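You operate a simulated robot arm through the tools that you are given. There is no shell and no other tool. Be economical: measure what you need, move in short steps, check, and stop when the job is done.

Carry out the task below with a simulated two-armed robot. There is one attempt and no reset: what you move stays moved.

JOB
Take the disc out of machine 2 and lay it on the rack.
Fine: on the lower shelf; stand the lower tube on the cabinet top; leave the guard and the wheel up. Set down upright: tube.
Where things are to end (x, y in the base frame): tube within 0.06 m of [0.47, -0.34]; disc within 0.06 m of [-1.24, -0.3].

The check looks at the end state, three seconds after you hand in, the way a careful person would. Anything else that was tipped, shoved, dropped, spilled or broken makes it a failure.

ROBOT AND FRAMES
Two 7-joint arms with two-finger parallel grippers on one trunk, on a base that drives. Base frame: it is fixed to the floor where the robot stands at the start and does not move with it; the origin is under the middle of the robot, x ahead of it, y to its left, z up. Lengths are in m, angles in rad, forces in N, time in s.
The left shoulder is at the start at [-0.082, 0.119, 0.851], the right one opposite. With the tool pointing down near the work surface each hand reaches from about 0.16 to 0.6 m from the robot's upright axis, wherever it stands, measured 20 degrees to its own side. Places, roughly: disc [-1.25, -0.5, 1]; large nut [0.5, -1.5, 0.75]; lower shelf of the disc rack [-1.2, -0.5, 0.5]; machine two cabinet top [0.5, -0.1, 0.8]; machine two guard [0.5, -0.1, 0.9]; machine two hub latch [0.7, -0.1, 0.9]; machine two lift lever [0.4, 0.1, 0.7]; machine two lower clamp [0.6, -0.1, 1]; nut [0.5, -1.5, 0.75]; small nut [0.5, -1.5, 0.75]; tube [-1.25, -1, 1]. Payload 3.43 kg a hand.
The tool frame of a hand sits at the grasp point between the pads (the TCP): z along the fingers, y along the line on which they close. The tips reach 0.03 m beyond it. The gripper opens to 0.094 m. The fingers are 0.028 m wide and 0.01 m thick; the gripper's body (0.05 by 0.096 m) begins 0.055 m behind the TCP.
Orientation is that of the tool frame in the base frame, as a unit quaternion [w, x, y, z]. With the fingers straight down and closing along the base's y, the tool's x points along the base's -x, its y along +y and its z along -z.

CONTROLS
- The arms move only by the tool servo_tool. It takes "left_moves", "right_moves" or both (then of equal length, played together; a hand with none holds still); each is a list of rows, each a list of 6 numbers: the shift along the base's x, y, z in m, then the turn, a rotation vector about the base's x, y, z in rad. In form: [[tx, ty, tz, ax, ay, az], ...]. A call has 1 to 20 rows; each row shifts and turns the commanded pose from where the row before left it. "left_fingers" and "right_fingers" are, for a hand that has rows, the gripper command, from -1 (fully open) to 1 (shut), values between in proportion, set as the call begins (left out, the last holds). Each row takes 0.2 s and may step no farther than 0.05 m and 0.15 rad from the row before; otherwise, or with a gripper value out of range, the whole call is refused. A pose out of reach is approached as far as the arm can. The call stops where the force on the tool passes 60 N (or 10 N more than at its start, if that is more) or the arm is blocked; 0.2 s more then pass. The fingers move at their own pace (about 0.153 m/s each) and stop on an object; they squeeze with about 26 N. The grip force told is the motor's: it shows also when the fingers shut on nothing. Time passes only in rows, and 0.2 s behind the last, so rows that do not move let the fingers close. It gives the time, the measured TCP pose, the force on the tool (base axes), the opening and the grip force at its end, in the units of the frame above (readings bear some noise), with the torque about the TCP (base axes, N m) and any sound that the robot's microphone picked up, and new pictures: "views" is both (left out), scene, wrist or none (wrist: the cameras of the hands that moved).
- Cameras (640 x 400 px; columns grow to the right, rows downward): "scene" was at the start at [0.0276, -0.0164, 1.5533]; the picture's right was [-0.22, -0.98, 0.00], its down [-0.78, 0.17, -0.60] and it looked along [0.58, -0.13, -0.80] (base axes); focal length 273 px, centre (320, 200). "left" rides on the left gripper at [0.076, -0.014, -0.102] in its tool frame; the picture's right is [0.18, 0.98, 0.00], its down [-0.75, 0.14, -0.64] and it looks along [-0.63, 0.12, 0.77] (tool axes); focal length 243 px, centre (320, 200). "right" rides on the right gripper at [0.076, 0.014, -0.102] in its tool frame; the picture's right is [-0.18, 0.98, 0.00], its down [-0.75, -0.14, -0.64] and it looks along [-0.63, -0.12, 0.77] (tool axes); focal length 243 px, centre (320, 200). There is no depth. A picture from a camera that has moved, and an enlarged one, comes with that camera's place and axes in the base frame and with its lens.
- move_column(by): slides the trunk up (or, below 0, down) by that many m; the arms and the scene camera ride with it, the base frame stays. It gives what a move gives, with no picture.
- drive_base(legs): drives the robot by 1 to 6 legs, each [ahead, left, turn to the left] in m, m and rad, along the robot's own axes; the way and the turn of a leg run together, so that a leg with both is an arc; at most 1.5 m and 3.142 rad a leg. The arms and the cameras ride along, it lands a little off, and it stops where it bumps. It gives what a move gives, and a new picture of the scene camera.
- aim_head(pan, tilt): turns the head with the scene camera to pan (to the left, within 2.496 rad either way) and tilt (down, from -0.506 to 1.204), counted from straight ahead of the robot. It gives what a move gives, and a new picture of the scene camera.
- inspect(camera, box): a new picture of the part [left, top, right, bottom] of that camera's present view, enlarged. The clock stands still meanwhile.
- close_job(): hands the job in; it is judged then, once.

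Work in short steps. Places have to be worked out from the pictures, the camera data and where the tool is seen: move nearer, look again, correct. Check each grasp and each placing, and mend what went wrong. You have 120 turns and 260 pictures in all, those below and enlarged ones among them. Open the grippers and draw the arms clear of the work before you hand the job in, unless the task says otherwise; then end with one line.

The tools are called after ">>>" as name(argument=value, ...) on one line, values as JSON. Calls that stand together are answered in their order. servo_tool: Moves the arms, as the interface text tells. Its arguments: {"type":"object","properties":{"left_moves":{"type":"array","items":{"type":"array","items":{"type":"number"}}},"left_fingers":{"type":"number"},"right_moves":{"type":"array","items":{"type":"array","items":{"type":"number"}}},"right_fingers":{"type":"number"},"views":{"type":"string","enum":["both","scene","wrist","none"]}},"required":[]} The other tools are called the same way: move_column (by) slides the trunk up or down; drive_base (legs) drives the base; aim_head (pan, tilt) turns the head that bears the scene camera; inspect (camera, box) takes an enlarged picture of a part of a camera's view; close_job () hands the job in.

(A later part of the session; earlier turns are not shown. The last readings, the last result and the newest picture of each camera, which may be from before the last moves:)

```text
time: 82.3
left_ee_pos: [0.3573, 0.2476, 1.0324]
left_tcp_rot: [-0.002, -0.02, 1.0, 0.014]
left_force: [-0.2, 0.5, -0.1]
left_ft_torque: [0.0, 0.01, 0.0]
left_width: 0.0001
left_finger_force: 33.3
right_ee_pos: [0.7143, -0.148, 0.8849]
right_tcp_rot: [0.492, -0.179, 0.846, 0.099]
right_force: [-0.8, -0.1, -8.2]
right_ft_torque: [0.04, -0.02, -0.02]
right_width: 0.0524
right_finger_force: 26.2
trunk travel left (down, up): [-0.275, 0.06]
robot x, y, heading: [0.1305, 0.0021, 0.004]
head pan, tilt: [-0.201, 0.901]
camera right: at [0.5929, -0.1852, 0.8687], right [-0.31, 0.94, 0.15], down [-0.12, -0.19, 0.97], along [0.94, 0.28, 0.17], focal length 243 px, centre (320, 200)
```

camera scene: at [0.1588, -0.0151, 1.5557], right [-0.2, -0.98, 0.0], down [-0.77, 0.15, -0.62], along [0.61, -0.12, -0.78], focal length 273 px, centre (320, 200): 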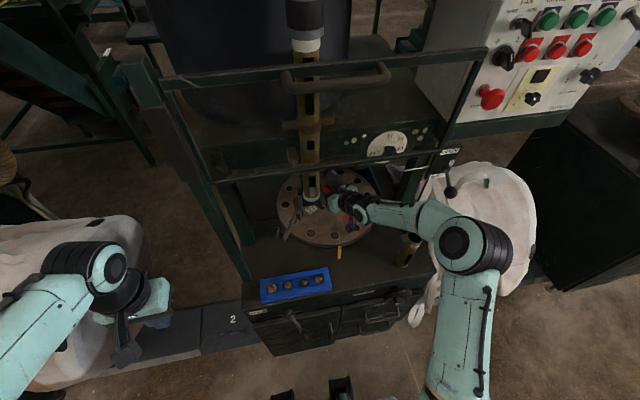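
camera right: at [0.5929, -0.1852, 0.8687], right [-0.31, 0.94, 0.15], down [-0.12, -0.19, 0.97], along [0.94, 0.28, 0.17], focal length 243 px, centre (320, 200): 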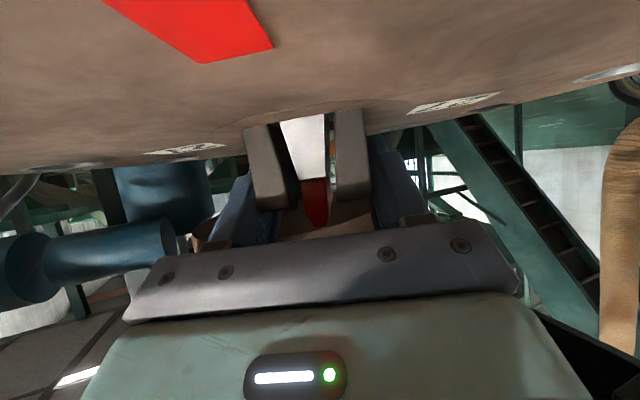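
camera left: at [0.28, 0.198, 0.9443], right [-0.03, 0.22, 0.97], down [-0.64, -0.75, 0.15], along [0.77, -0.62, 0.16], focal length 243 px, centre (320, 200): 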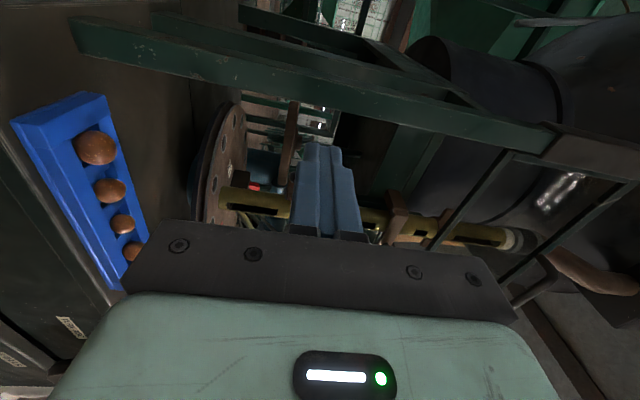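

The disc rises with the hand, weight only ≈8 N, width constant. Continue lifting slowly.

>>> servo_tool(right_moves=[[0, 0, 0.004, 0, 0, 0], [0, 0, 0.004, 0, 0, 0], [0, 0, 0.004, 0, 0, 0], [0, 0, 0.004, 0, 0, 0], [0, 0, 0.004, 0, 0, 0], [0, 0, 0.004, 0, 0, 0]], views="wrist")

>>> inspect(camera="scene", box=[270, 140, 390, 260])

```text
time: 83.7
left_ee_pos: [0.3557, 0.2472, 1.0319]
left_tcp_rot: [-0.003, -0.02, 1.0, 0.015]
left_force: [0.0, 0.4, -1.2]
left_ft_torque: [0.01, -0.05, 0.01]
left_width: 0.0
left_finger_force: 33.2
right_ee_pos: [0.7153, -0.1487, 0.9082]
right_tcp_rot: [0.493, -0.178, 0.846, 0.098]
right_force: [0.4, 0.4, -8.5]
right_ft_torque: [0.02, -0.01, 0.0]
right_width: 0.0522
right_finger_force: 25.2
trunk travel left (down, up): [-0.275, 0.06]
robot x, y, heading: [0.13, 0.0001, 0.005]
head pan, tilt: [-0.201, 0.901]
camera right: at [0.5933, -0.1858, 0.8939], right [-0.31, 0.94, 0.15], down [-0.12, -0.19, 0.97], along [0.94, 0.28, 0.17], focal length 243 px, centre (320, 200)
```

right: 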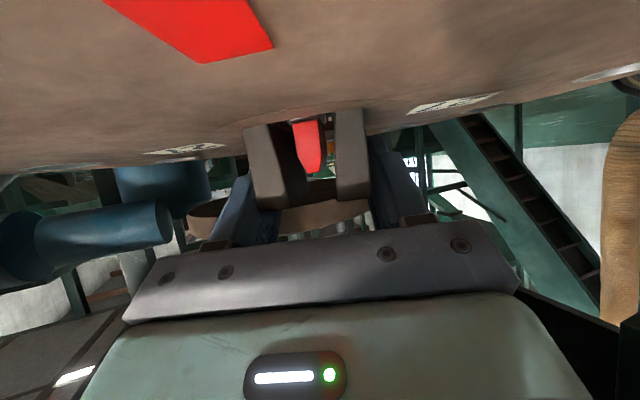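

```text
3.33 times, centred on (330, 200) of scene
camera zoom: at [0.1595, -0.0153, 1.5556], right [-0.2, -0.98, 0.0], down [-0.77, 0.15, -0.62], along [0.61, -0.12, -0.78], focal length 910 px, centre (287, 200)
```

zoom: 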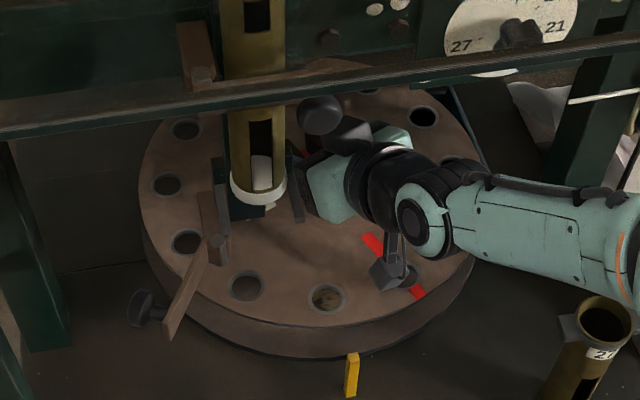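

Lifted 3.4 cm; need about 3.5 cm more to clear the latch. Continue and check.

>>> servo_tool(right_moves=[[0, 0, 0.004, 0, 0, 0], [0, 0, 0.004, 0, 0, 0], [0, 0, 0.004, 0, 0, 0], [0, 0, 0.004, 0, 0, 0], [0, 0, 0.004, 0, 0, 0], [0, 0, 0.004, 0, 0, 0], [0, 0, 0.004, 0, 0, 0]], views="wrist")

>>> inspect(camera="scene", box=[270, 140, 390, 260])

>>> inspect(camera="right", box=[220, 80, 420, 240])

```text
time: 85.3
left_ee_pos: [0.3561, 0.2463, 1.0321]
left_tcp_rot: [-0.003, -0.019, 1.0, 0.015]
left_force: [0.0, -0.6, 0.0]
left_ft_torque: [0.04, 0.03, 0.01]
left_width: 0.0001
left_finger_force: 33.3
right_ee_pos: [0.7155, -0.1476, 0.9355]
right_tcp_rot: [0.493, -0.178, 0.846, 0.098]
right_force: [-0.4, -0.5, -8.0]
right_ft_torque: [0.01, -0.03, -0.03]
right_width: 0.0523
right_finger_force: 25.7
trunk travel left (down, up): [-0.275, 0.06]
robot x, y, heading: [0.127, -0.0011, 0.007]
head pan, tilt: [-0.201, 0.901]
camera right: at [0.5933, -0.1858, 0.9215], right [-0.31, 0.94, 0.15], down [-0.12, -0.19, 0.97], along [0.94, 0.28, 0.17], focal length 243 px, centre (320, 200)
```

right: 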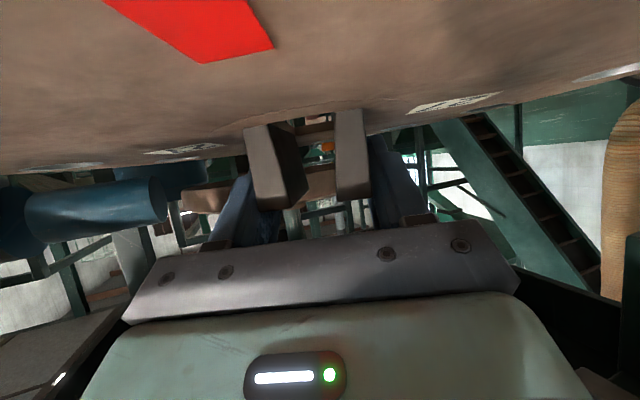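

```text
3.33 times, centred on (330, 200) of scene
camera zoom: at [0.1595, -0.0153, 1.5556], right [-0.2, -0.98, 0.0], down [-0.77, 0.15, -0.62], along [0.61, -0.12, -0.78], focal length 910 px, centre (287, 200)
```

zoom: 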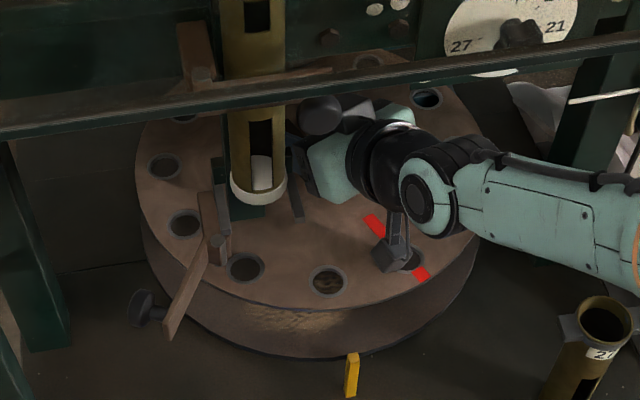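

```text
2.50 times, centred on (320, 160) of right
camera zoom: at [0.5933, -0.1858, 0.9215], right [-0.31, 0.94, 0.15], down [-0.12, -0.19, 0.97], along [0.94, 0.28, 0.17], focal length 606 px, centre (320, 300)
```

zoom: 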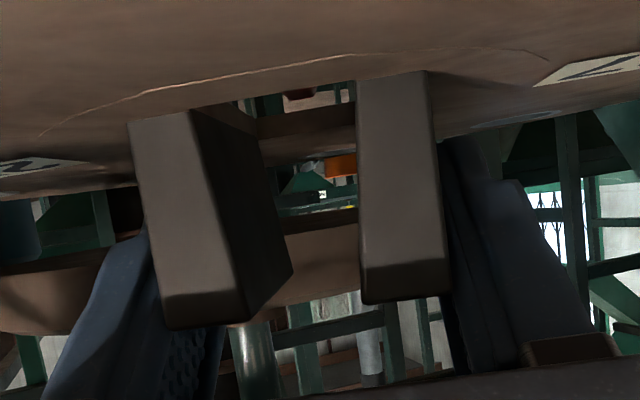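

Latch top has just dropped below the disc's top face. Lift ~1.3 cm more to clear it fully.

>>> servo_tool(right_moves=[[0, 0, 0.0035, 0, 0, 0], [0, 0, 0.0035, 0, 0, 0], [0, 0, 0.003, 0, 0, 0], [0, 0, 0.003, 0, 0, 0]], views="wrist")

>>> inspect(camera="right", box=[220, 80, 420, 240])

>>> inspect(camera="scene", box=[270, 140, 390, 260])

>>> inspect(camera="left", box=[0, 0, 640, 400])

```text
time: 86.3
left_ee_pos: [0.3562, 0.2475, 1.0324]
left_tcp_rot: [-0.003, -0.02, 1.0, 0.015]
left_force: [-0.4, 0.4, 0.1]
left_ft_torque: [-0.01, -0.01, 0.0]
left_width: 0.0002
left_finger_force: 33.4
right_ee_pos: [0.7137, -0.1476, 0.9499]
right_tcp_rot: [0.492, -0.179, 0.846, 0.099]
right_force: [-0.9, -0.6, -8.2]
right_ft_torque: [0.02, -0.02, -0.01]
right_width: 0.0523
right_finger_force: 26.4
trunk travel left (down, up): [-0.275, 0.06]
robot x, y, heading: [0.1294, -0.0006, 0.005]
head pan, tilt: [-0.201, 0.901]
camera right: at [0.5923, -0.1844, 0.9346], right [-0.31, 0.94, 0.15], down [-0.12, -0.19, 0.97], along [0.94, 0.28, 0.17], focal length 243 px, centre (320, 200)
```

right: 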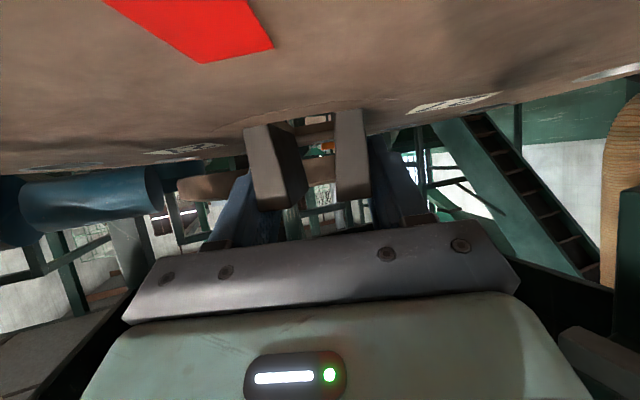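

```text
2.50 times, centred on (320, 160) of right
camera zoom: at [0.5923, -0.1844, 0.9346], right [-0.31, 0.94, 0.15], down [-0.12, -0.19, 0.97], along [0.94, 0.28, 0.17], focal length 606 px, centre (320, 300)
```

zoom: 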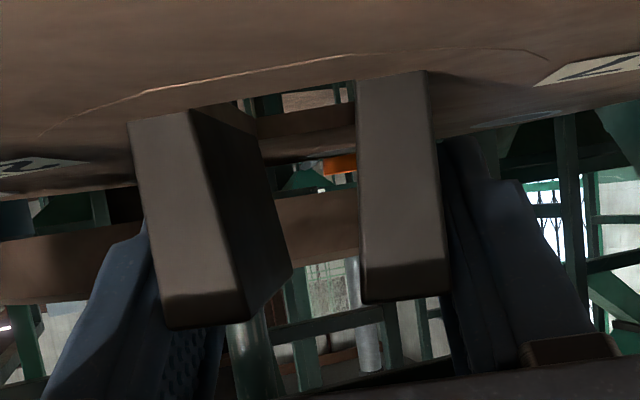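

```text
3.33 times, centred on (330, 200) of scene
camera zoom: at [0.1595, -0.0153, 1.5556], right [-0.2, -0.98, 0.0], down [-0.77, 0.15, -0.62], along [0.61, -0.12, -0.78], focal length 910 px, centre (287, 200)
```

zoom: 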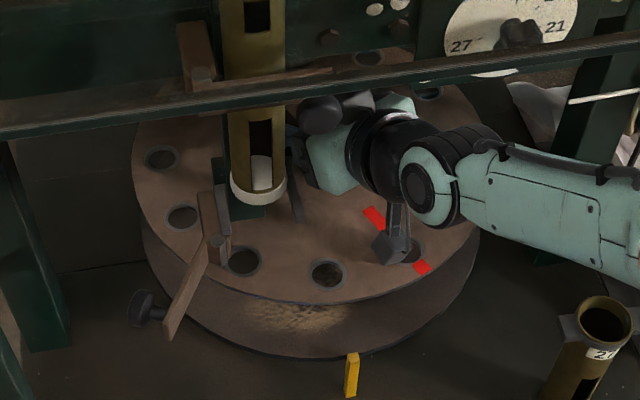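

```text
1.00 times, centred on (320, 200) of left (not enlarged: the box is as wide or as high as the picture)
camera zoom: at [0.281, 0.2264, 1.1341], right [-0.22, 0.97, 0.03], down [0.75, 0.15, 0.64], along [0.62, 0.17, -0.77], focal length 243 px, centre (320, 200)
```

zoom: 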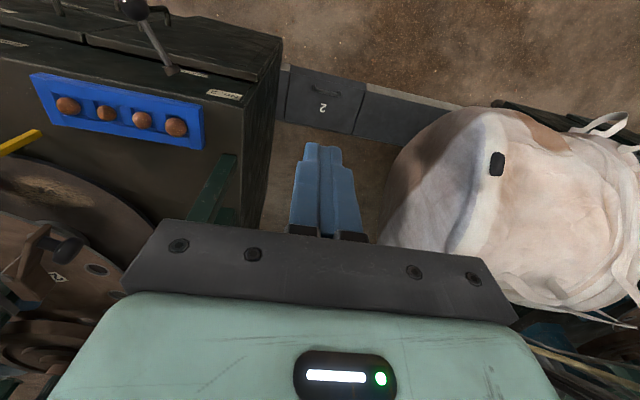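

Disc should be clear of the latch. Withdraw toward −x in small steps, watching force.

>>> servo_tool(right_moves=[[-0.005, 0, 0.001, 0, 0, 0], [-0.006, 0, 0, 0, 0, 0], [-0.008, -0.001, 0, 0, 0, 0], [-0.01, -0.001, 0, 0, 0, 0]], views="wrist")

>>> inspect(camera="scene", box=[270, 140, 390, 260])

```text
time: 87.3
left_ee_pos: [0.3576, 0.2463, 1.0321]
left_tcp_rot: [-0.003, -0.019, 1.0, 0.015]
left_force: [0.4, 0.1, 0.0]
left_ft_torque: [-0.01, 0.01, -0.03]
left_width: 0.0
left_finger_force: 33.2
right_ee_pos: [0.6843, -0.1503, 0.9513]
right_tcp_rot: [0.492, -0.179, 0.846, 0.099]
right_force: [-0.1, 0.2, -8.3]
right_ft_torque: [0.01, -0.02, -0.02]
right_width: 0.0521
right_finger_force: 25.8
trunk travel left (down, up): [-0.275, 0.06]
robot x, y, heading: [0.1294, 0.0038, 0.008]
head pan, tilt: [-0.201, 0.901]
camera right: at [0.5628, -0.1877, 0.9358], right [-0.31, 0.94, 0.15], down [-0.12, -0.19, 0.97], along [0.94, 0.28, 0.17], focal length 243 px, centre (320, 200)
```

right: 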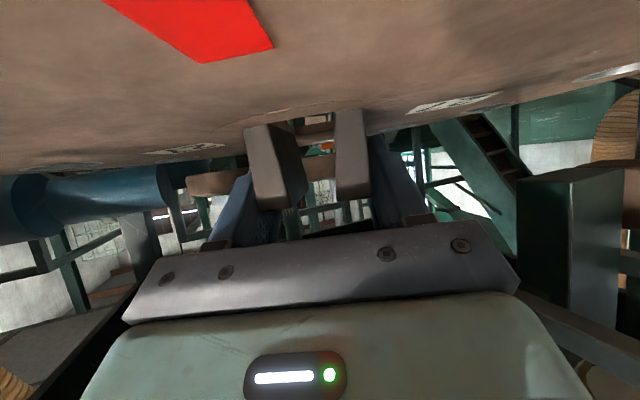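

```text
3.33 times, centred on (330, 200) of scene
camera zoom: at [0.1592, -0.0153, 1.5556], right [-0.19, -0.98, 0.0], down [-0.77, 0.15, -0.62], along [0.61, -0.12, -0.78], focal length 910 px, centre (287, 200)
```

zoom: 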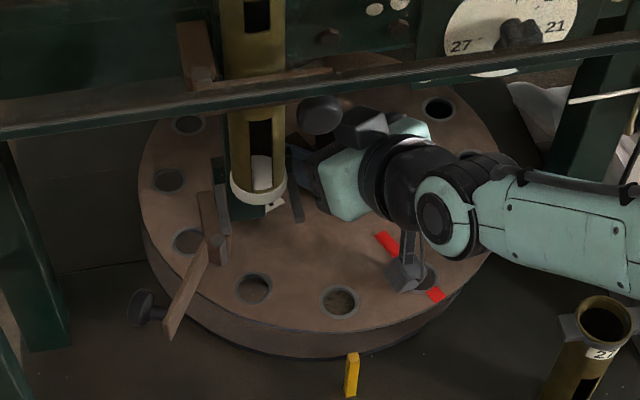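

Free motion. Continue −x (slight −y) to x≈0.62, checking again.

>>> servo_tool(right_moves=[[-0.01, -0.002, 0, 0, 0, 0], [-0.01, -0.002, 0, 0, 0, 0], [-0.01, -0.002, 0, 0, 0, 0], [-0.01, 0, 0, 0, 0, 0], [-0.01, 0, 0, 0, 0, 0], [-0.012, 0, 0, 0, 0, 0]], views="wrist")

>>> inspect(camera="scene", box=[270, 140, 430, 270])

```text
time: 88.7
left_ee_pos: [0.3561, 0.2465, 1.0319]
left_tcp_rot: [-0.004, -0.019, 1.0, 0.014]
left_force: [0.0, -1.2, 0.1]
left_ft_torque: [-0.01, 0.01, 0.03]
left_width: 0.0002
left_finger_force: 33.4
right_ee_pos: [0.6226, -0.155, 0.9514]
right_tcp_rot: [0.493, -0.177, 0.846, 0.097]
right_force: [-0.4, -0.2, -8.0]
right_ft_torque: [0.02, -0.05, 0.03]
right_width: 0.0524
right_finger_force: 26.1
trunk travel left (down, up): [-0.275, 0.06]
robot x, y, heading: [0.1317, 0.0016, 0.009]
head pan, tilt: [-0.201, 0.901]
camera right: at [0.5011, -0.1929, 0.936], right [-0.31, 0.94, 0.15], down [-0.12, -0.19, 0.97], along [0.94, 0.28, 0.17], focal length 243 px, centre (320, 200)
```

right: 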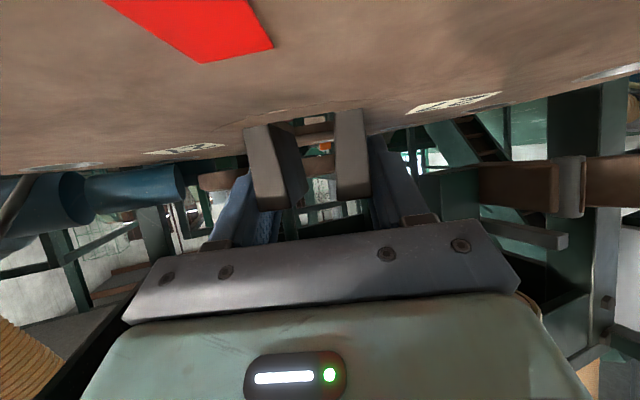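

```text
3.08 times, centred on (350, 205) of scene
camera zoom: at [0.159, -0.0152, 1.5556], right [-0.19, -0.98, 0.0], down [-0.77, 0.15, -0.62], along [0.61, -0.12, -0.78], focal length 840 px, centre (228, 185)
```

zoom: 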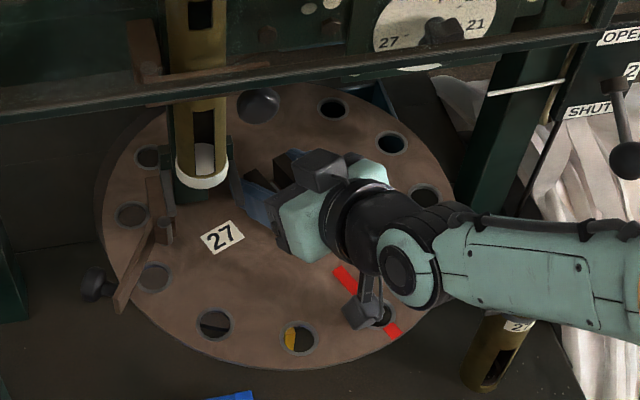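

Clear of the prong. Now curve toward +y to keep away from the standing tube.

>>> servo_tool(right_moves=[[-0.014, 0.008, 0, 0, 0, 0], [-0.016, 0.009, 0, 0, 0, 0], [-0.016, 0.009, 0, 0, 0, 0], [-0.016, 0.009, 0, 0, 0, 0]], views="none")

>>> inspect(camera="scene", box=[250, 140, 450, 290])

```text
time: 89.7
left_ee_pos: [0.3572, 0.2465, 1.0311]
left_tcp_rot: [-0.002, -0.02, 1.0, 0.014]
left_force: [-0.3, 0.4, 0.1]
left_ft_torque: [0.02, 0.0, 0.01]
left_width: 0.0002
left_finger_force: 32.4
right_ee_pos: [0.5622, -0.1188, 0.949]
right_tcp_rot: [0.493, -0.178, 0.846, 0.098]
right_force: [0.1, 0.1, -7.9]
right_ft_torque: [-0.01, -0.02, 0.0]
right_width: 0.052
right_finger_force: 26.6
trunk travel left (down, up): [-0.275, 0.06]
robot x, y, heading: [0.1304, 0.0001, 0.01]
head pan, tilt: [-0.201, 0.901]
```

```text
2.67 times, centred on (350, 215) of scene
camera zoom: at [0.159, -0.015, 1.5556], right [-0.19, -0.98, 0.0], down [-0.77, 0.15, -0.62], along [0.61, -0.12, -0.78], focal length 728 px, centre (240, 160)
```

zoom: 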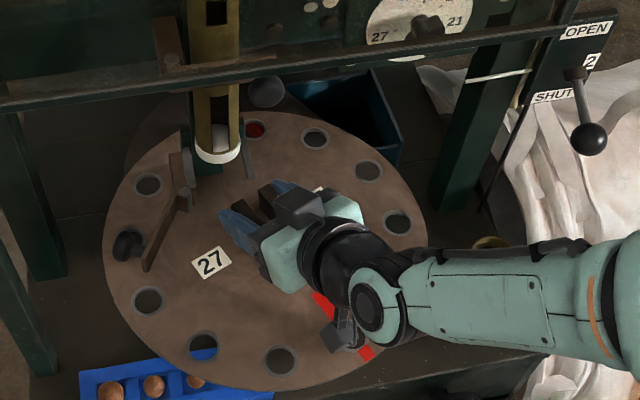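

Good clearance. A little more −x/+y, then drive straight back.

>>> servo_tool(right_moves=[[-0.014, 0.007, 0, 0, 0, 0], [-0.014, 0.007, 0, 0, 0, 0], [-0.014, 0.006, 0, 0, 0, 0]], views="none")

>>> drive_base(legs=[[-0.4, 0, 0]])

```text
time: 90.5
left_ee_pos: [0.3565, 0.246, 1.0318]
left_tcp_rot: [-0.003, -0.02, 1.0, 0.015]
left_force: [0.5, 0.5, 0.3]
left_ft_torque: [0.01, 0.02, 0.0]
left_width: 0.0
left_finger_force: 33.1
right_ee_pos: [0.518, -0.1013, 0.9482]
right_tcp_rot: [0.493, -0.178, 0.846, 0.097]
right_force: [-0.7, 0.7, -7.0]
right_ft_torque: [-0.02, -0.02, -0.01]
right_width: 0.0522
right_finger_force: 26.2
trunk travel left (down, up): [-0.275, 0.06]
robot x, y, heading: [0.1305, 0.0006, 0.006]
head pan, tilt: [-0.201, 0.901]
```

```text
time: 93.0
left_ee_pos: [-0.043, 0.2448, 1.033]
left_tcp_rot: [-0.002, -0.018, 1.0, 0.015]
left_force: [-0.4, 0.1, 0.3]
left_ft_torque: [-0.04, 0.02, 0.0]
left_width: 0.0001
left_finger_force: 33.4
right_ee_pos: [0.1172, -0.1033, 0.9492]
right_tcp_rot: [0.493, -0.176, 0.846, 0.097]
right_force: [-0.3, -0.1, -8.4]
right_ft_torque: [0.02, -0.02, -0.02]
right_width: 0.0521
right_finger_force: 26.0
trunk travel left (down, up): [-0.275, 0.06]
robot x, y, heading: [-0.2743, -0.0006, -0.002]
head pan, tilt: [-0.201, 0.901]
camera scene: at [-0.2417, -0.0164, 1.5557], right [-0.2, -0.98, 0.0], down [-0.77, 0.16, -0.62], along [0.61, -0.12, -0.78], focal length 273 px, centre (320, 200)
```

scene: 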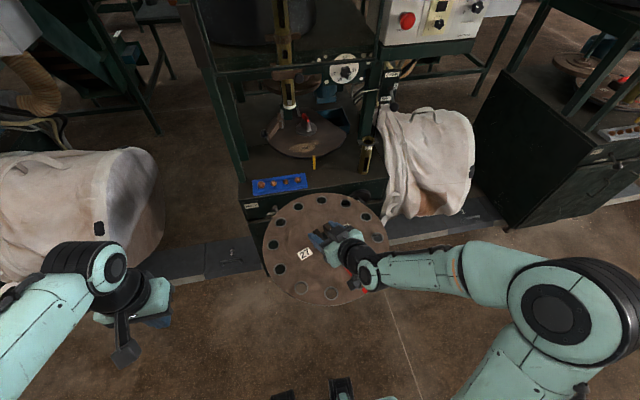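

Disc is out and level; tube still stands. Now back off a bit more and turn right to face the rack (split into shorter turns).

>>> drive_base(legs=[[-0.1, 0, 0], [0, 0, -0.8], [0, 0, -0.8], [0, 0, -0.8], [0, 0, -0.74]])

>>> aim_head(pan=0.0, tilt=0.6)

```text
time: 102.5
left_ee_pos: [-0.6158, -0.2315, 1.0314]
left_tcp_rot: [0.015, 1.0, -0.013, 0.003]
left_force: [1.0, 0.2, -0.3]
left_ft_torque: [-0.04, -0.01, 0.02]
left_width: 0.0
left_finger_force: 32.7
right_ee_pos: [-0.7546, 0.1237, 0.9484]
right_tcp_rot: [0.082, 0.851, 0.151, -0.496]
right_force: [-0.2, -0.3, -8.0]
right_ft_torque: [-0.02, 0.02, 0.05]
right_width: 0.0523
right_finger_force: 26.0
trunk travel left (down, up): [-0.275, 0.06]
robot x, y, heading: [-0.3684, -0.0003, 3.085]
head pan, tilt: [-0.201, 0.901]
camera scene: at [-0.4027, 0.0156, 1.5556], right [0.26, 0.97, 0.0], down [0.76, -0.2, -0.62], along [-0.6, 0.16, -0.78], focal length 273 px, centre (320, 200)
```

scene: 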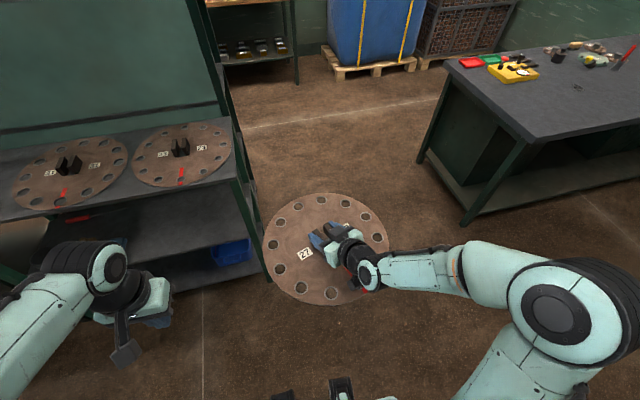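

```text
time: 103.3
left_ee_pos: [-0.6155, -0.2323, 1.0322]
left_tcp_rot: [0.014, 1.0, -0.014, 0.003]
left_force: [0.1, 0.1, -0.3]
left_ft_torque: [-0.01, 0.02, -0.03]
left_width: 0.0
left_finger_force: 32.8
right_ee_pos: [-0.754, 0.1258, 0.9484]
right_tcp_rot: [0.082, 0.852, 0.15, -0.495]
right_force: [1.0, 0.1, -7.3]
right_ft_torque: [0.02, -0.01, 0.0]
right_width: 0.0519
right_finger_force: 26.1
trunk travel left (down, up): [-0.275, 0.06]
robot x, y, heading: [-0.3738, -0.0004, 3.081]
head pan, tilt: [0.0, 0.6]
camera scene: at [-0.4179, 0.0016, 1.5804], right [0.06, 1.0, 0.0], down [0.56, -0.03, -0.82], along [-0.82, 0.05, -0.57], focal length 273 px, centre (320, 200)
```

scene: 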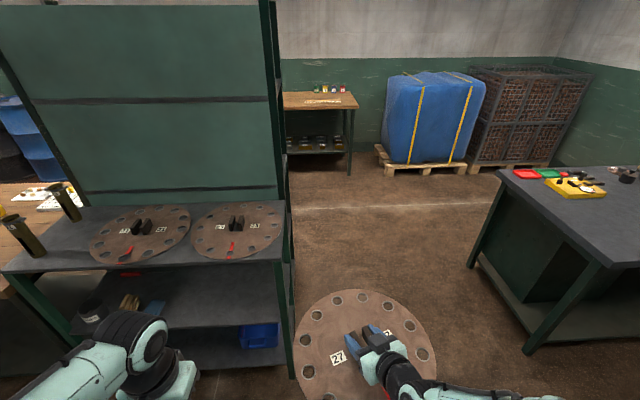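

Good view of the rack. Zoom to see its shelves and legs.

>>> inspect(camera="scene", box=[60, 230, 320, 400])

>>> inspect(camera="scene", box=[60, 170, 320, 300])

```text
2.35 times, centred on (190, 315) of scene
camera zoom: at [-0.4179, 0.0016, 1.5804], right [0.06, 1.0, 0.0], down [0.56, -0.03, -0.82], along [-0.82, 0.05, -0.57], focal length 642 px, centre (626, -71)
```

zoom: 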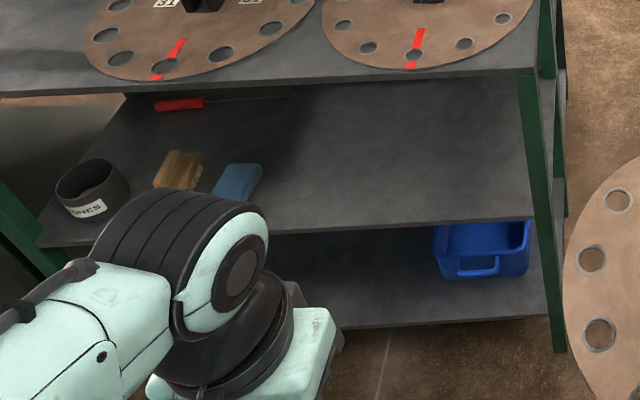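

```text
2.46 times, centred on (190, 235) of scene
camera zoom: at [-0.4179, 0.0016, 1.5804], right [0.06, 1.0, 0.0], down [0.56, -0.03, -0.82], along [-0.82, 0.05, -0.57], focal length 672 px, centre (640, 114)
```

zoom: 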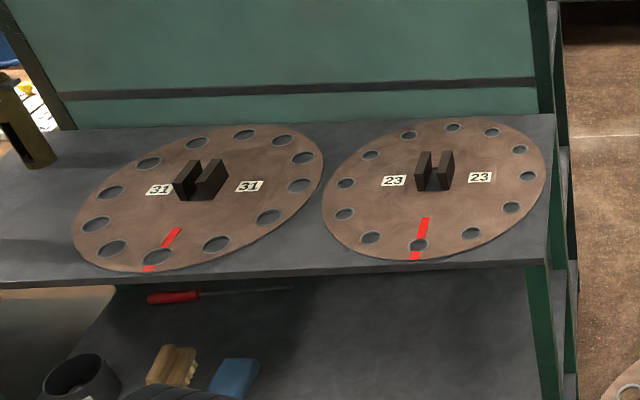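

Lower shelf top z≈0.513, front edge x≈−1.07, right leg y≈−0.11, top-shelf underside ≈0.86. Correct heading, shift left 0.44, then lower the trunk.

>>> drive_base(legs=[[0, 0, 0.06], [0, 0.44, 0]])

>>> move_column(by=-0.26)

>>> aim_head(pan=0.0, tilt=0.5)

```text
time: 108.1
left_ee_pos: [-0.594, -0.6874, 1.0314]
left_tcp_rot: [0.015, 1.0, 0.024, 0.003]
left_force: [-0.4, -0.3, 0.1]
left_ft_torque: [-0.01, 0.0, 0.01]
left_width: 0.0
left_finger_force: 32.9
right_ee_pos: [-0.7588, -0.3411, 0.9484]
right_tcp_rot: [0.101, 0.845, 0.183, -0.492]
right_force: [0.5, 0.0, -6.8]
right_ft_torque: [-0.02, -0.01, 0.03]
right_width: 0.0521
right_finger_force: 26.6
trunk travel left (down, up): [-0.275, 0.06]
robot x, y, heading: [-0.3692, -0.4407, -3.128]
head pan, tilt: [0.0, 0.6]
camera scene: at [-0.4145, -0.4393, 1.5804], right [-0.01, 1.0, 0.0], down [0.57, 0.01, -0.82], along [-0.82, -0.01, -0.57], focal length 273 px, centre (320, 200)
```

scene: 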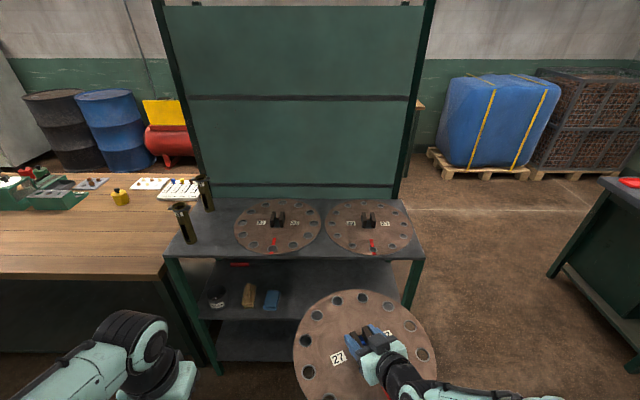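

```text
time: 110.8
left_ee_pos: [-0.5945, -0.6873, 0.7719]
left_tcp_rot: [0.015, 1.0, 0.024, 0.004]
left_force: [0.2, 0.0, 0.0]
left_ft_torque: [-0.02, 0.0, 0.01]
left_width: 0.0
left_finger_force: 33.2
right_ee_pos: [-0.7591, -0.3414, 0.6881]
right_tcp_rot: [0.1, 0.846, 0.182, -0.491]
right_force: [0.8, 0.9, -8.0]
right_ft_torque: [0.0, 0.03, 0.01]
right_width: 0.0524
right_finger_force: 25.9
trunk travel left (down, up): [-0.015, 0.32]
robot x, y, heading: [-0.3743, -0.4381, -3.129]
head pan, tilt: [0.0, 0.6]
```

```text
time: 111.5
left_ee_pos: [-0.5949, -0.6877, 0.7722]
left_tcp_rot: [0.015, 1.0, 0.025, 0.003]
left_force: [-0.7, 0.2, -0.3]
left_ft_torque: [-0.05, 0.01, 0.02]
left_width: 0.0
left_finger_force: 32.9
right_ee_pos: [-0.7588, -0.3402, 0.688]
right_tcp_rot: [0.1, 0.845, 0.182, -0.492]
right_force: [0.0, 0.1, -8.3]
right_ft_torque: [0.02, 0.01, -0.02]
right_width: 0.052
right_finger_force: 26.5
trunk travel left (down, up): [-0.015, 0.32]
robot x, y, heading: [-0.3722, -0.4384, -3.127]
head pan, tilt: [0.0, 0.499]
camera scene: at [-0.4649, -0.4399, 1.3229], right [-0.01, 1.0, 0.0], down [0.48, 0.01, -0.88], along [-0.88, -0.01, -0.48], focal length 273 px, centre (320, 200)
```

scene: 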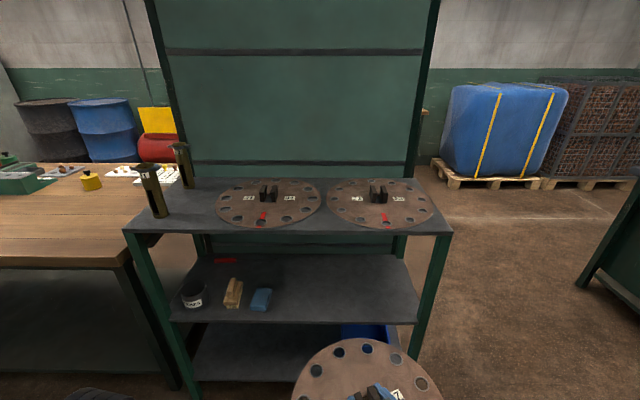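

Straight-on view: shelf z≈0.525. Lower the hand 6 cm so that hand fits under the top shelf, then drive forward 0.28.

>>> servo_tool(right_moves=[[0, 0, -0.015, 0, 0, 0], [0, 0, -0.015, 0, 0, 0], [0, 0, -0.015, 0, 0, 0], [0, 0, -0.015, 0, 0, 0]], views="none")

>>> drive_base(legs=[[0.28, 0, -0.015]])

>>> aim_head(pan=0.0, tilt=0.85)

```text
time: 112.5
left_ee_pos: [-0.5944, -0.6868, 0.7728]
left_tcp_rot: [0.015, 1.0, 0.025, 0.003]
left_force: [-0.2, -0.3, 0.8]
left_ft_torque: [-0.03, 0.02, 0.03]
left_width: 0.0001
left_finger_force: 33.2
right_ee_pos: [-0.7591, -0.3428, 0.6281]
right_tcp_rot: [0.1, 0.845, 0.181, -0.492]
right_force: [0.3, 0.6, -8.0]
right_ft_torque: [0.0, 0.03, 0.02]
right_width: 0.0521
right_finger_force: 25.9
trunk travel left (down, up): [-0.015, 0.32]
robot x, y, heading: [-0.37, -0.4388, -3.125]
head pan, tilt: [0.0, 0.499]
```

```text
time: 114.4
left_ee_pos: [-0.8771, -0.6846, 0.7718]
left_tcp_rot: [0.015, 1.0, 0.015, 0.002]
left_force: [-0.1, -0.3, 0.4]
left_ft_torque: [0.04, -0.02, 0.0]
left_width: 0.0
left_finger_force: 32.8
right_ee_pos: [-1.0367, -0.3384, 0.628]
right_tcp_rot: [0.096, 0.847, 0.175, -0.492]
right_force: [-0.1, -0.3, -7.8]
right_ft_torque: [0.02, 0.0, 0.01]
right_width: 0.0521
right_finger_force: 25.9
trunk travel left (down, up): [-0.015, 0.32]
robot x, y, heading: [-0.6487, -0.4378, 3.136]
head pan, tilt: [0.0, 0.499]
camera scene: at [-0.7444, -0.4398, 1.3229], right [0.0, 1.0, 0.0], down [0.48, 0.0, -0.88], along [-0.88, 0.0, -0.48], focal length 273 px, centre (320, 200)
```

scene: 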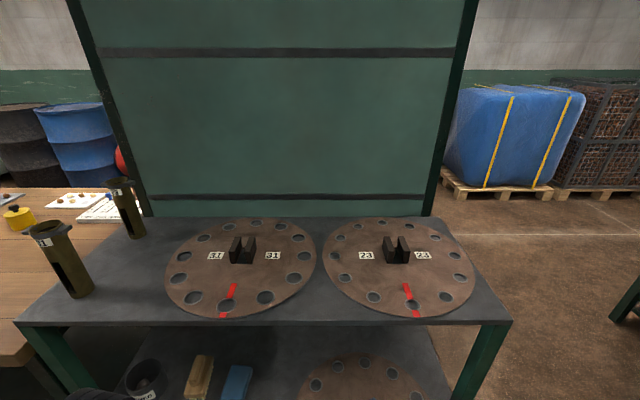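

```text
time: 115.3
left_ee_pos: [-0.8778, -0.6847, 0.7719]
left_tcp_rot: [0.014, 1.0, 0.016, 0.003]
left_force: [0.4, -0.2, 0.6]
left_ft_torque: [0.01, 0.01, 0.03]
left_width: 0.0003
left_finger_force: 33.4
right_ee_pos: [-1.0373, -0.3378, 0.6273]
right_tcp_rot: [0.096, 0.847, 0.175, -0.492]
right_force: [-0.1, 1.2, -7.8]
right_ft_torque: [-0.04, 0.08, -0.02]
right_width: 0.0523
right_finger_force: 25.9
trunk travel left (down, up): [-0.015, 0.32]
robot x, y, heading: [-0.6482, -0.4424, 3.139]
head pan, tilt: [0.0, 0.85]
camera scene: at [-0.7313, -0.4399, 1.293], right [0.0, 1.0, 0.0], down [0.75, 0.0, -0.66], along [-0.66, 0.0, -0.75], focal length 273 px, centre (320, 200)
```

scene: 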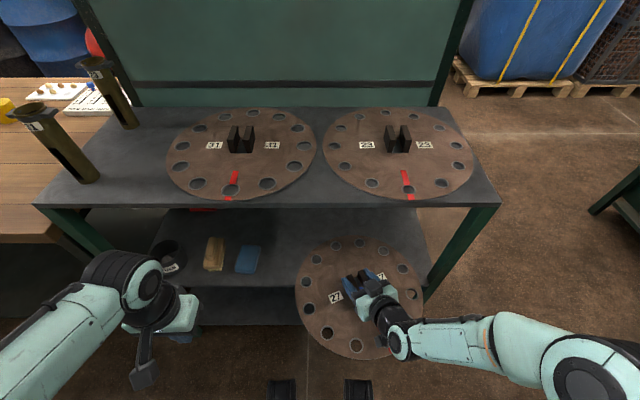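

Disc is entering between the shelves with clearance. Extend the arm toward (−1.25, −0.315) in steps.

>>> servo_tool(right_moves=[[-0.02, 0.002, 0, 0, 0, 0], [-0.02, 0.002, 0, 0, 0, 0], [-0.02, 0.002, 0, 0, 0, 0], [-0.02, 0.002, 0, 0, 0, 0], [-0.02, 0.002, 0, 0, 0, 0], [-0.02, 0.002, 0, 0, 0, 0]])

>>> inspect(camera="scene", box=[270, 180, 470, 340])

```text
time: 116.7
left_ee_pos: [-0.8777, -0.6854, 0.7731]
left_tcp_rot: [0.015, 1.0, 0.015, 0.003]
left_force: [0.2, -0.6, 0.0]
left_ft_torque: [-0.02, 0.01, -0.03]
left_width: 0.0
left_finger_force: 33.0
right_ee_pos: [-1.157, -0.327, 0.6273]
right_tcp_rot: [0.096, 0.847, 0.175, -0.492]
right_force: [0.3, -0.2, -8.1]
right_ft_torque: [-0.01, -0.01, 0.01]
right_width: 0.0522
right_finger_force: 26.2
trunk travel left (down, up): [-0.015, 0.32]
robot x, y, heading: [-0.6489, -0.4376, 3.138]
head pan, tilt: [0.0, 0.85]
camera scene: at [-0.7315, -0.4398, 1.2929], right [0.0, 1.0, 0.0], down [0.75, 0.0, -0.66], along [-0.66, 0.0, -0.75], focal length 273 px, centre (320, 200)
camera right: at [-1.0341, -0.2899, 0.6132], right [0.3, -0.94, 0.15], down [0.12, 0.19, 0.97], along [-0.95, -0.28, 0.17], focal length 243 px, centre (320, 200)
```

scene: 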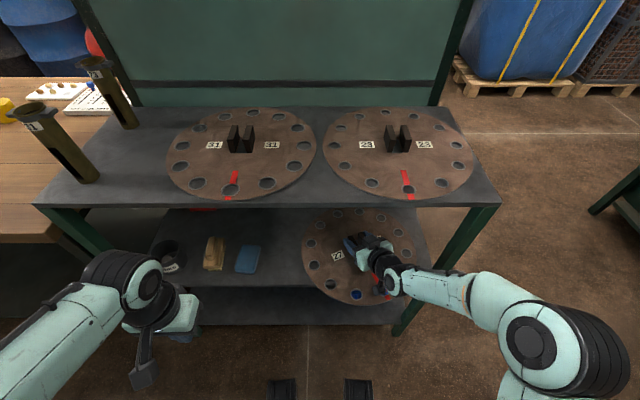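
right: 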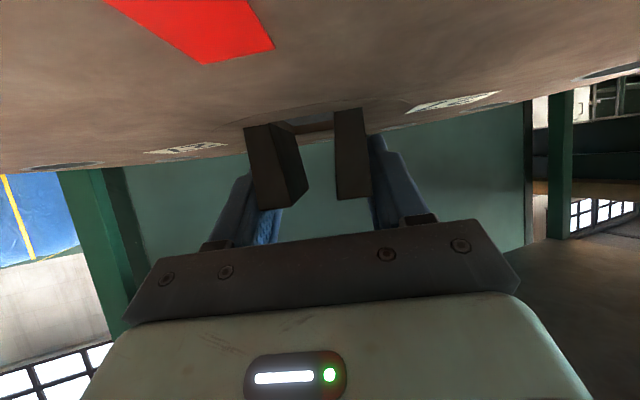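

```text
2.50 times, centred on (370, 260) of scene
camera zoom: at [-0.7315, -0.4398, 1.2929], right [0.0, 1.0, 0.0], down [0.75, 0.0, -0.66], along [-0.66, 0.0, -0.75], focal length 682 px, centre (195, 50)
```

zoom: 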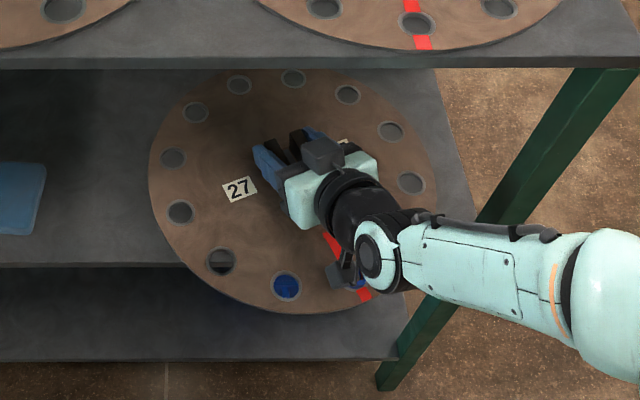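

Clear. Another 9 cm in.

>>> servo_tool(right_moves=[[-0.018, 0.001, -0.004, 0, 0, 0], [-0.018, 0.001, -0.004, 0, 0, 0], [-0.018, 0.002, -0.004, 0, 0, 0], [-0.018, 0.002, -0.004, 0, 0, 0], [-0.018, 0.002, -0.004, 0, 0, 0]])

>>> inspect(camera="scene", box=[270, 180, 470, 340])

```text
time: 117.9
left_ee_pos: [-0.878, -0.6843, 0.7722]
left_tcp_rot: [0.015, 1.0, 0.016, 0.003]
left_force: [0.8, -1.0, 1.1]
left_ft_torque: [0.04, 0.01, 0.04]
left_width: 0.0
left_finger_force: 32.8
right_ee_pos: [-1.2456, -0.3166, 0.6065]
right_tcp_rot: [0.097, 0.847, 0.175, -0.492]
right_force: [0.4, 0.7, -8.5]
right_ft_torque: [-0.04, -0.01, -0.04]
right_width: 0.0523
right_finger_force: 26.1
trunk travel left (down, up): [-0.015, 0.32]
robot x, y, heading: [-0.6488, -0.4406, 3.136]
head pan, tilt: [0.0, 0.85]
camera scene: at [-0.7317, -0.4398, 1.2929], right [0.0, 1.0, 0.0], down [0.75, 0.0, -0.66], along [-0.66, 0.0, -0.75], focal length 273 px, centre (320, 200)
camera right: at [-1.1234, -0.2796, 0.5916], right [0.3, -0.94, 0.15], down [0.11, 0.19, 0.97], along [-0.95, -0.28, 0.17], focal length 243 px, centre (320, 200)
```

scene: 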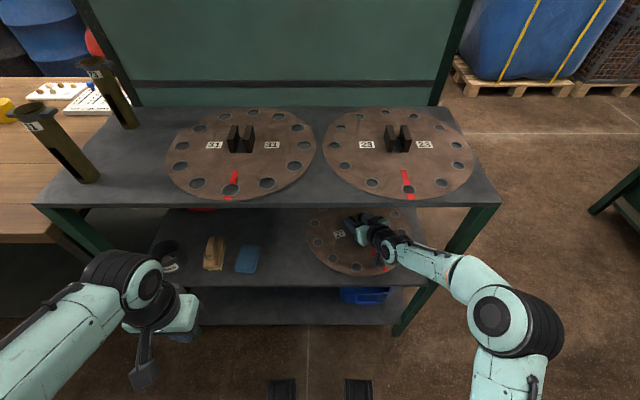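
right: 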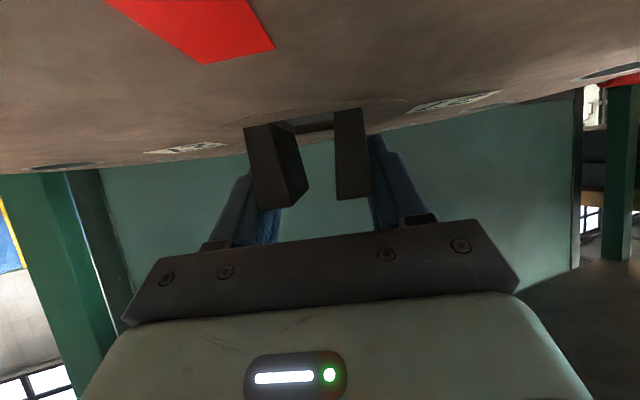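

```text
2.50 times, centred on (370, 260) of scene
camera zoom: at [-0.7317, -0.4398, 1.2929], right [0.0, 1.0, 0.0], down [0.75, 0.0, -0.66], along [-0.66, 0.0, -0.75], focal length 682 px, centre (195, 50)
```

zoom: 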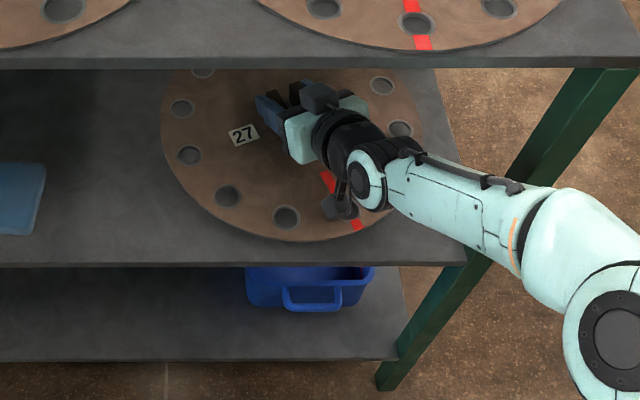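

At (−1.246,−0.317). Lower in small steps until contact.

>>> servo_tool(right_moves=[[0, 0, -0.008, 0, 0, 0], [0, 0, -0.008, 0, 0, 0], [0, 0, -0.006, 0, 0, 0], [0, 0, -0.004, 0, 0, 0]], views="none")

>>> servo_tool(right_moves=[[0, 0, -0.004, 0, 0, 0]], views="none")

>>> servo_tool(right_moves=[[0, 0, -0.004, 0, 0, 0]], views="none")

>>> inspect(camera="scene", box=[290, 200, 430, 290])

```text
time: 118.9
left_ee_pos: [-0.8772, -0.6844, 0.7722]
left_tcp_rot: [0.015, 1.0, 0.015, 0.003]
left_force: [-0.6, -0.4, -0.2]
left_ft_torque: [-0.02, 0.02, 0.01]
left_width: 0.0001
left_finger_force: 33.3
right_ee_pos: [-1.2469, -0.3183, 0.5803]
right_tcp_rot: [0.096, 0.848, 0.176, -0.491]
right_force: [-0.5, 0.1, -7.1]
right_ft_torque: [0.0, 0.04, 0.0]
right_width: 0.052
right_finger_force: 25.8
trunk travel left (down, up): [-0.015, 0.32]
robot x, y, heading: [-0.6495, -0.4378, 3.136]
head pan, tilt: [0.0, 0.85]
```

```text
time: 119.3
left_ee_pos: [-0.8777, -0.6845, 0.7719]
left_tcp_rot: [0.015, 1.0, 0.015, 0.003]
left_force: [-0.9, 0.5, 0.1]
left_ft_torque: [-0.01, 0.02, 0.04]
left_width: 0.0002
left_finger_force: 33.3
right_ee_pos: [-1.2465, -0.3176, 0.5768]
right_tcp_rot: [0.096, 0.847, 0.174, -0.493]
right_force: [0.0, -0.3, -7.9]
right_ft_torque: [-0.04, 0.02, -0.02]
right_width: 0.0521
right_finger_force: 26.3
trunk travel left (down, up): [-0.015, 0.32]
robot x, y, heading: [-0.6498, -0.4388, 3.142]
head pan, tilt: [0.0, 0.85]
```

```text
time: 119.7
left_ee_pos: [-0.8773, -0.6849, 0.7714]
left_tcp_rot: [0.015, 1.0, 0.015, 0.003]
left_force: [0.0, -0.4, -0.1]
left_ft_torque: [0.02, 0.0, -0.01]
left_width: 0.0001
left_finger_force: 32.8
right_ee_pos: [-1.2484, -0.318, 0.572]
right_tcp_rot: [0.095, 0.848, 0.174, -0.492]
right_force: [-0.1, 0.0, -7.4]
right_ft_torque: [0.01, -0.01, 0.0]
right_width: 0.0521
right_finger_force: 25.8
trunk travel left (down, up): [-0.015, 0.32]
robot x, y, heading: [-0.6499, -0.4396, 3.138]
head pan, tilt: [0.0, 0.85]
```

```text
4.44 times, centred on (360, 245) of scene
camera zoom: at [-0.7315, -0.4399, 1.2929], right [0.0, 1.0, 0.0], down [0.75, 0.0, -0.66], along [-0.66, 0.0, -0.75], focal length 1213 px, centre (142, 0)
```

zoom: 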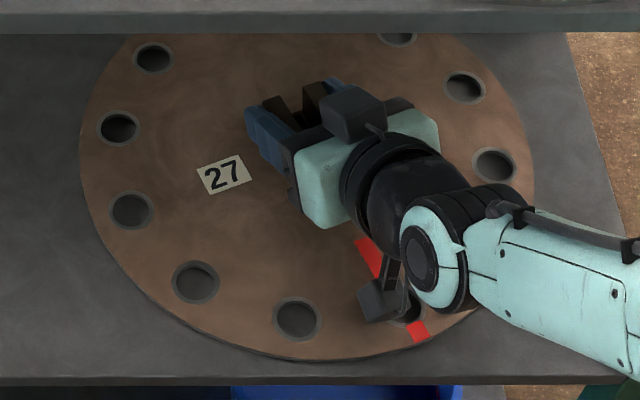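

No contact yet; continue in 3 mm steps.

>>> servo_tool(right_moves=[[0, 0, -0.003, 0, 0, 0], [0, 0, -0.003, 0, 0, 0]], views="none")

>>> servo_tool(right_moves=[[0, 0, -0.003, 0, 0, 0]], views="none")

>>> servo_tool(right_moves=[[0, 0, -0.003, 0, 0, 0]], views="none")

>>> servo_tool(right_moves=[[0, 0, -0.003, 0, 0, 0]], views="scene")

```text
time: 120.3
left_ee_pos: [-0.8768, -0.6848, 0.7719]
left_tcp_rot: [0.015, 1.0, 0.015, 0.004]
left_force: [0.2, 0.0, 0.2]
left_ft_torque: [0.02, -0.04, -0.05]
left_width: 0.0
left_finger_force: 32.7
right_ee_pos: [-1.2475, -0.319, 0.5682]
right_tcp_rot: [0.097, 0.847, 0.175, -0.492]
right_force: [-0.3, 0.1, -8.1]
right_ft_torque: [-0.03, 0.02, 0.03]
right_width: 0.0525
right_finger_force: 25.7
trunk travel left (down, up): [-0.015, 0.32]
robot x, y, heading: [-0.6525, -0.4401, 3.139]
head pan, tilt: [0.0, 0.85]
```

```text
time: 120.7
left_ee_pos: [-0.8779, -0.6838, 0.7712]
left_tcp_rot: [0.015, 1.0, 0.016, 0.003]
left_force: [-0.4, 0.3, -0.8]
left_ft_torque: [-0.03, 0.01, 0.03]
left_width: 0.0
left_finger_force: 32.8
right_ee_pos: [-1.2466, -0.3187, 0.5687]
right_tcp_rot: [0.097, 0.846, 0.175, -0.495]
right_force: [-0.5, 0.6, 7.2]
right_ft_torque: [0.6, -2.32, 0.09]
right_width: 0.0521
right_finger_force: 25.9
trunk travel left (down, up): [-0.015, 0.32]
robot x, y, heading: [-0.6499, -0.4387, 3.138]
head pan, tilt: [0.0, 0.85]
```

```text
time: 121.1
left_ee_pos: [-0.8769, -0.6862, 0.7723]
left_tcp_rot: [0.015, 1.0, 0.016, 0.002]
left_force: [-0.5, -0.1, 0.9]
left_ft_torque: [0.02, -0.01, -0.03]
left_width: 0.0
left_finger_force: 33.2
right_ee_pos: [-1.2479, -0.3177, 0.5677]
right_tcp_rot: [0.096, 0.844, 0.175, -0.497]
right_force: [7.1, 4.5, 40.0]
right_ft_torque: [2.46, -7.84, 0.52]
right_width: 0.0523
right_finger_force: 26.5
trunk travel left (down, up): [-0.015, 0.32]
robot x, y, heading: [-0.6475, -0.4409, 3.138]
head pan, tilt: [0.0, 0.85]
```

```text
time: 121.5
left_ee_pos: [-0.8766, -0.686, 0.7731]
left_tcp_rot: [0.015, 1.0, 0.015, 0.001]
left_force: [-0.6, 0.1, 0.2]
left_ft_torque: [0.01, -0.01, -0.01]
left_width: 0.0003
left_finger_force: 32.8
right_ee_pos: [-1.2484, -0.3172, 0.5687]
right_tcp_rot: [0.096, 0.845, 0.175, -0.497]
right_force: [8.2, 2.3, 21.0]
right_ft_torque: [1.38, -5.05, 0.17]
right_width: 0.0522
right_finger_force: 25.9
trunk travel left (down, up): [-0.015, 0.32]
robot x, y, heading: [-0.6482, -0.439, 3.136]
head pan, tilt: [0.0, 0.85]
stopped in row 1 (right hand): the force on the tool passed its limit at 62 N (the readings are from after the stop); the commanded pose is now the measured one
camera scene: at [-0.7293, -0.4401, 1.2929], right [0.0, 1.0, 0.0], down [0.75, 0.0, -0.66], along [-0.66, 0.0, -0.75], focal length 273 px, centre (320, 200)
```

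scene: 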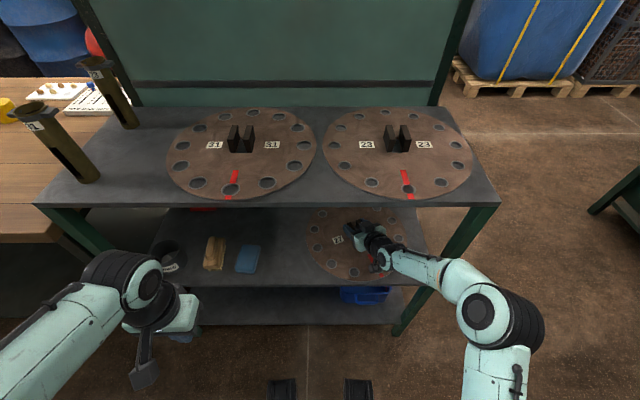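

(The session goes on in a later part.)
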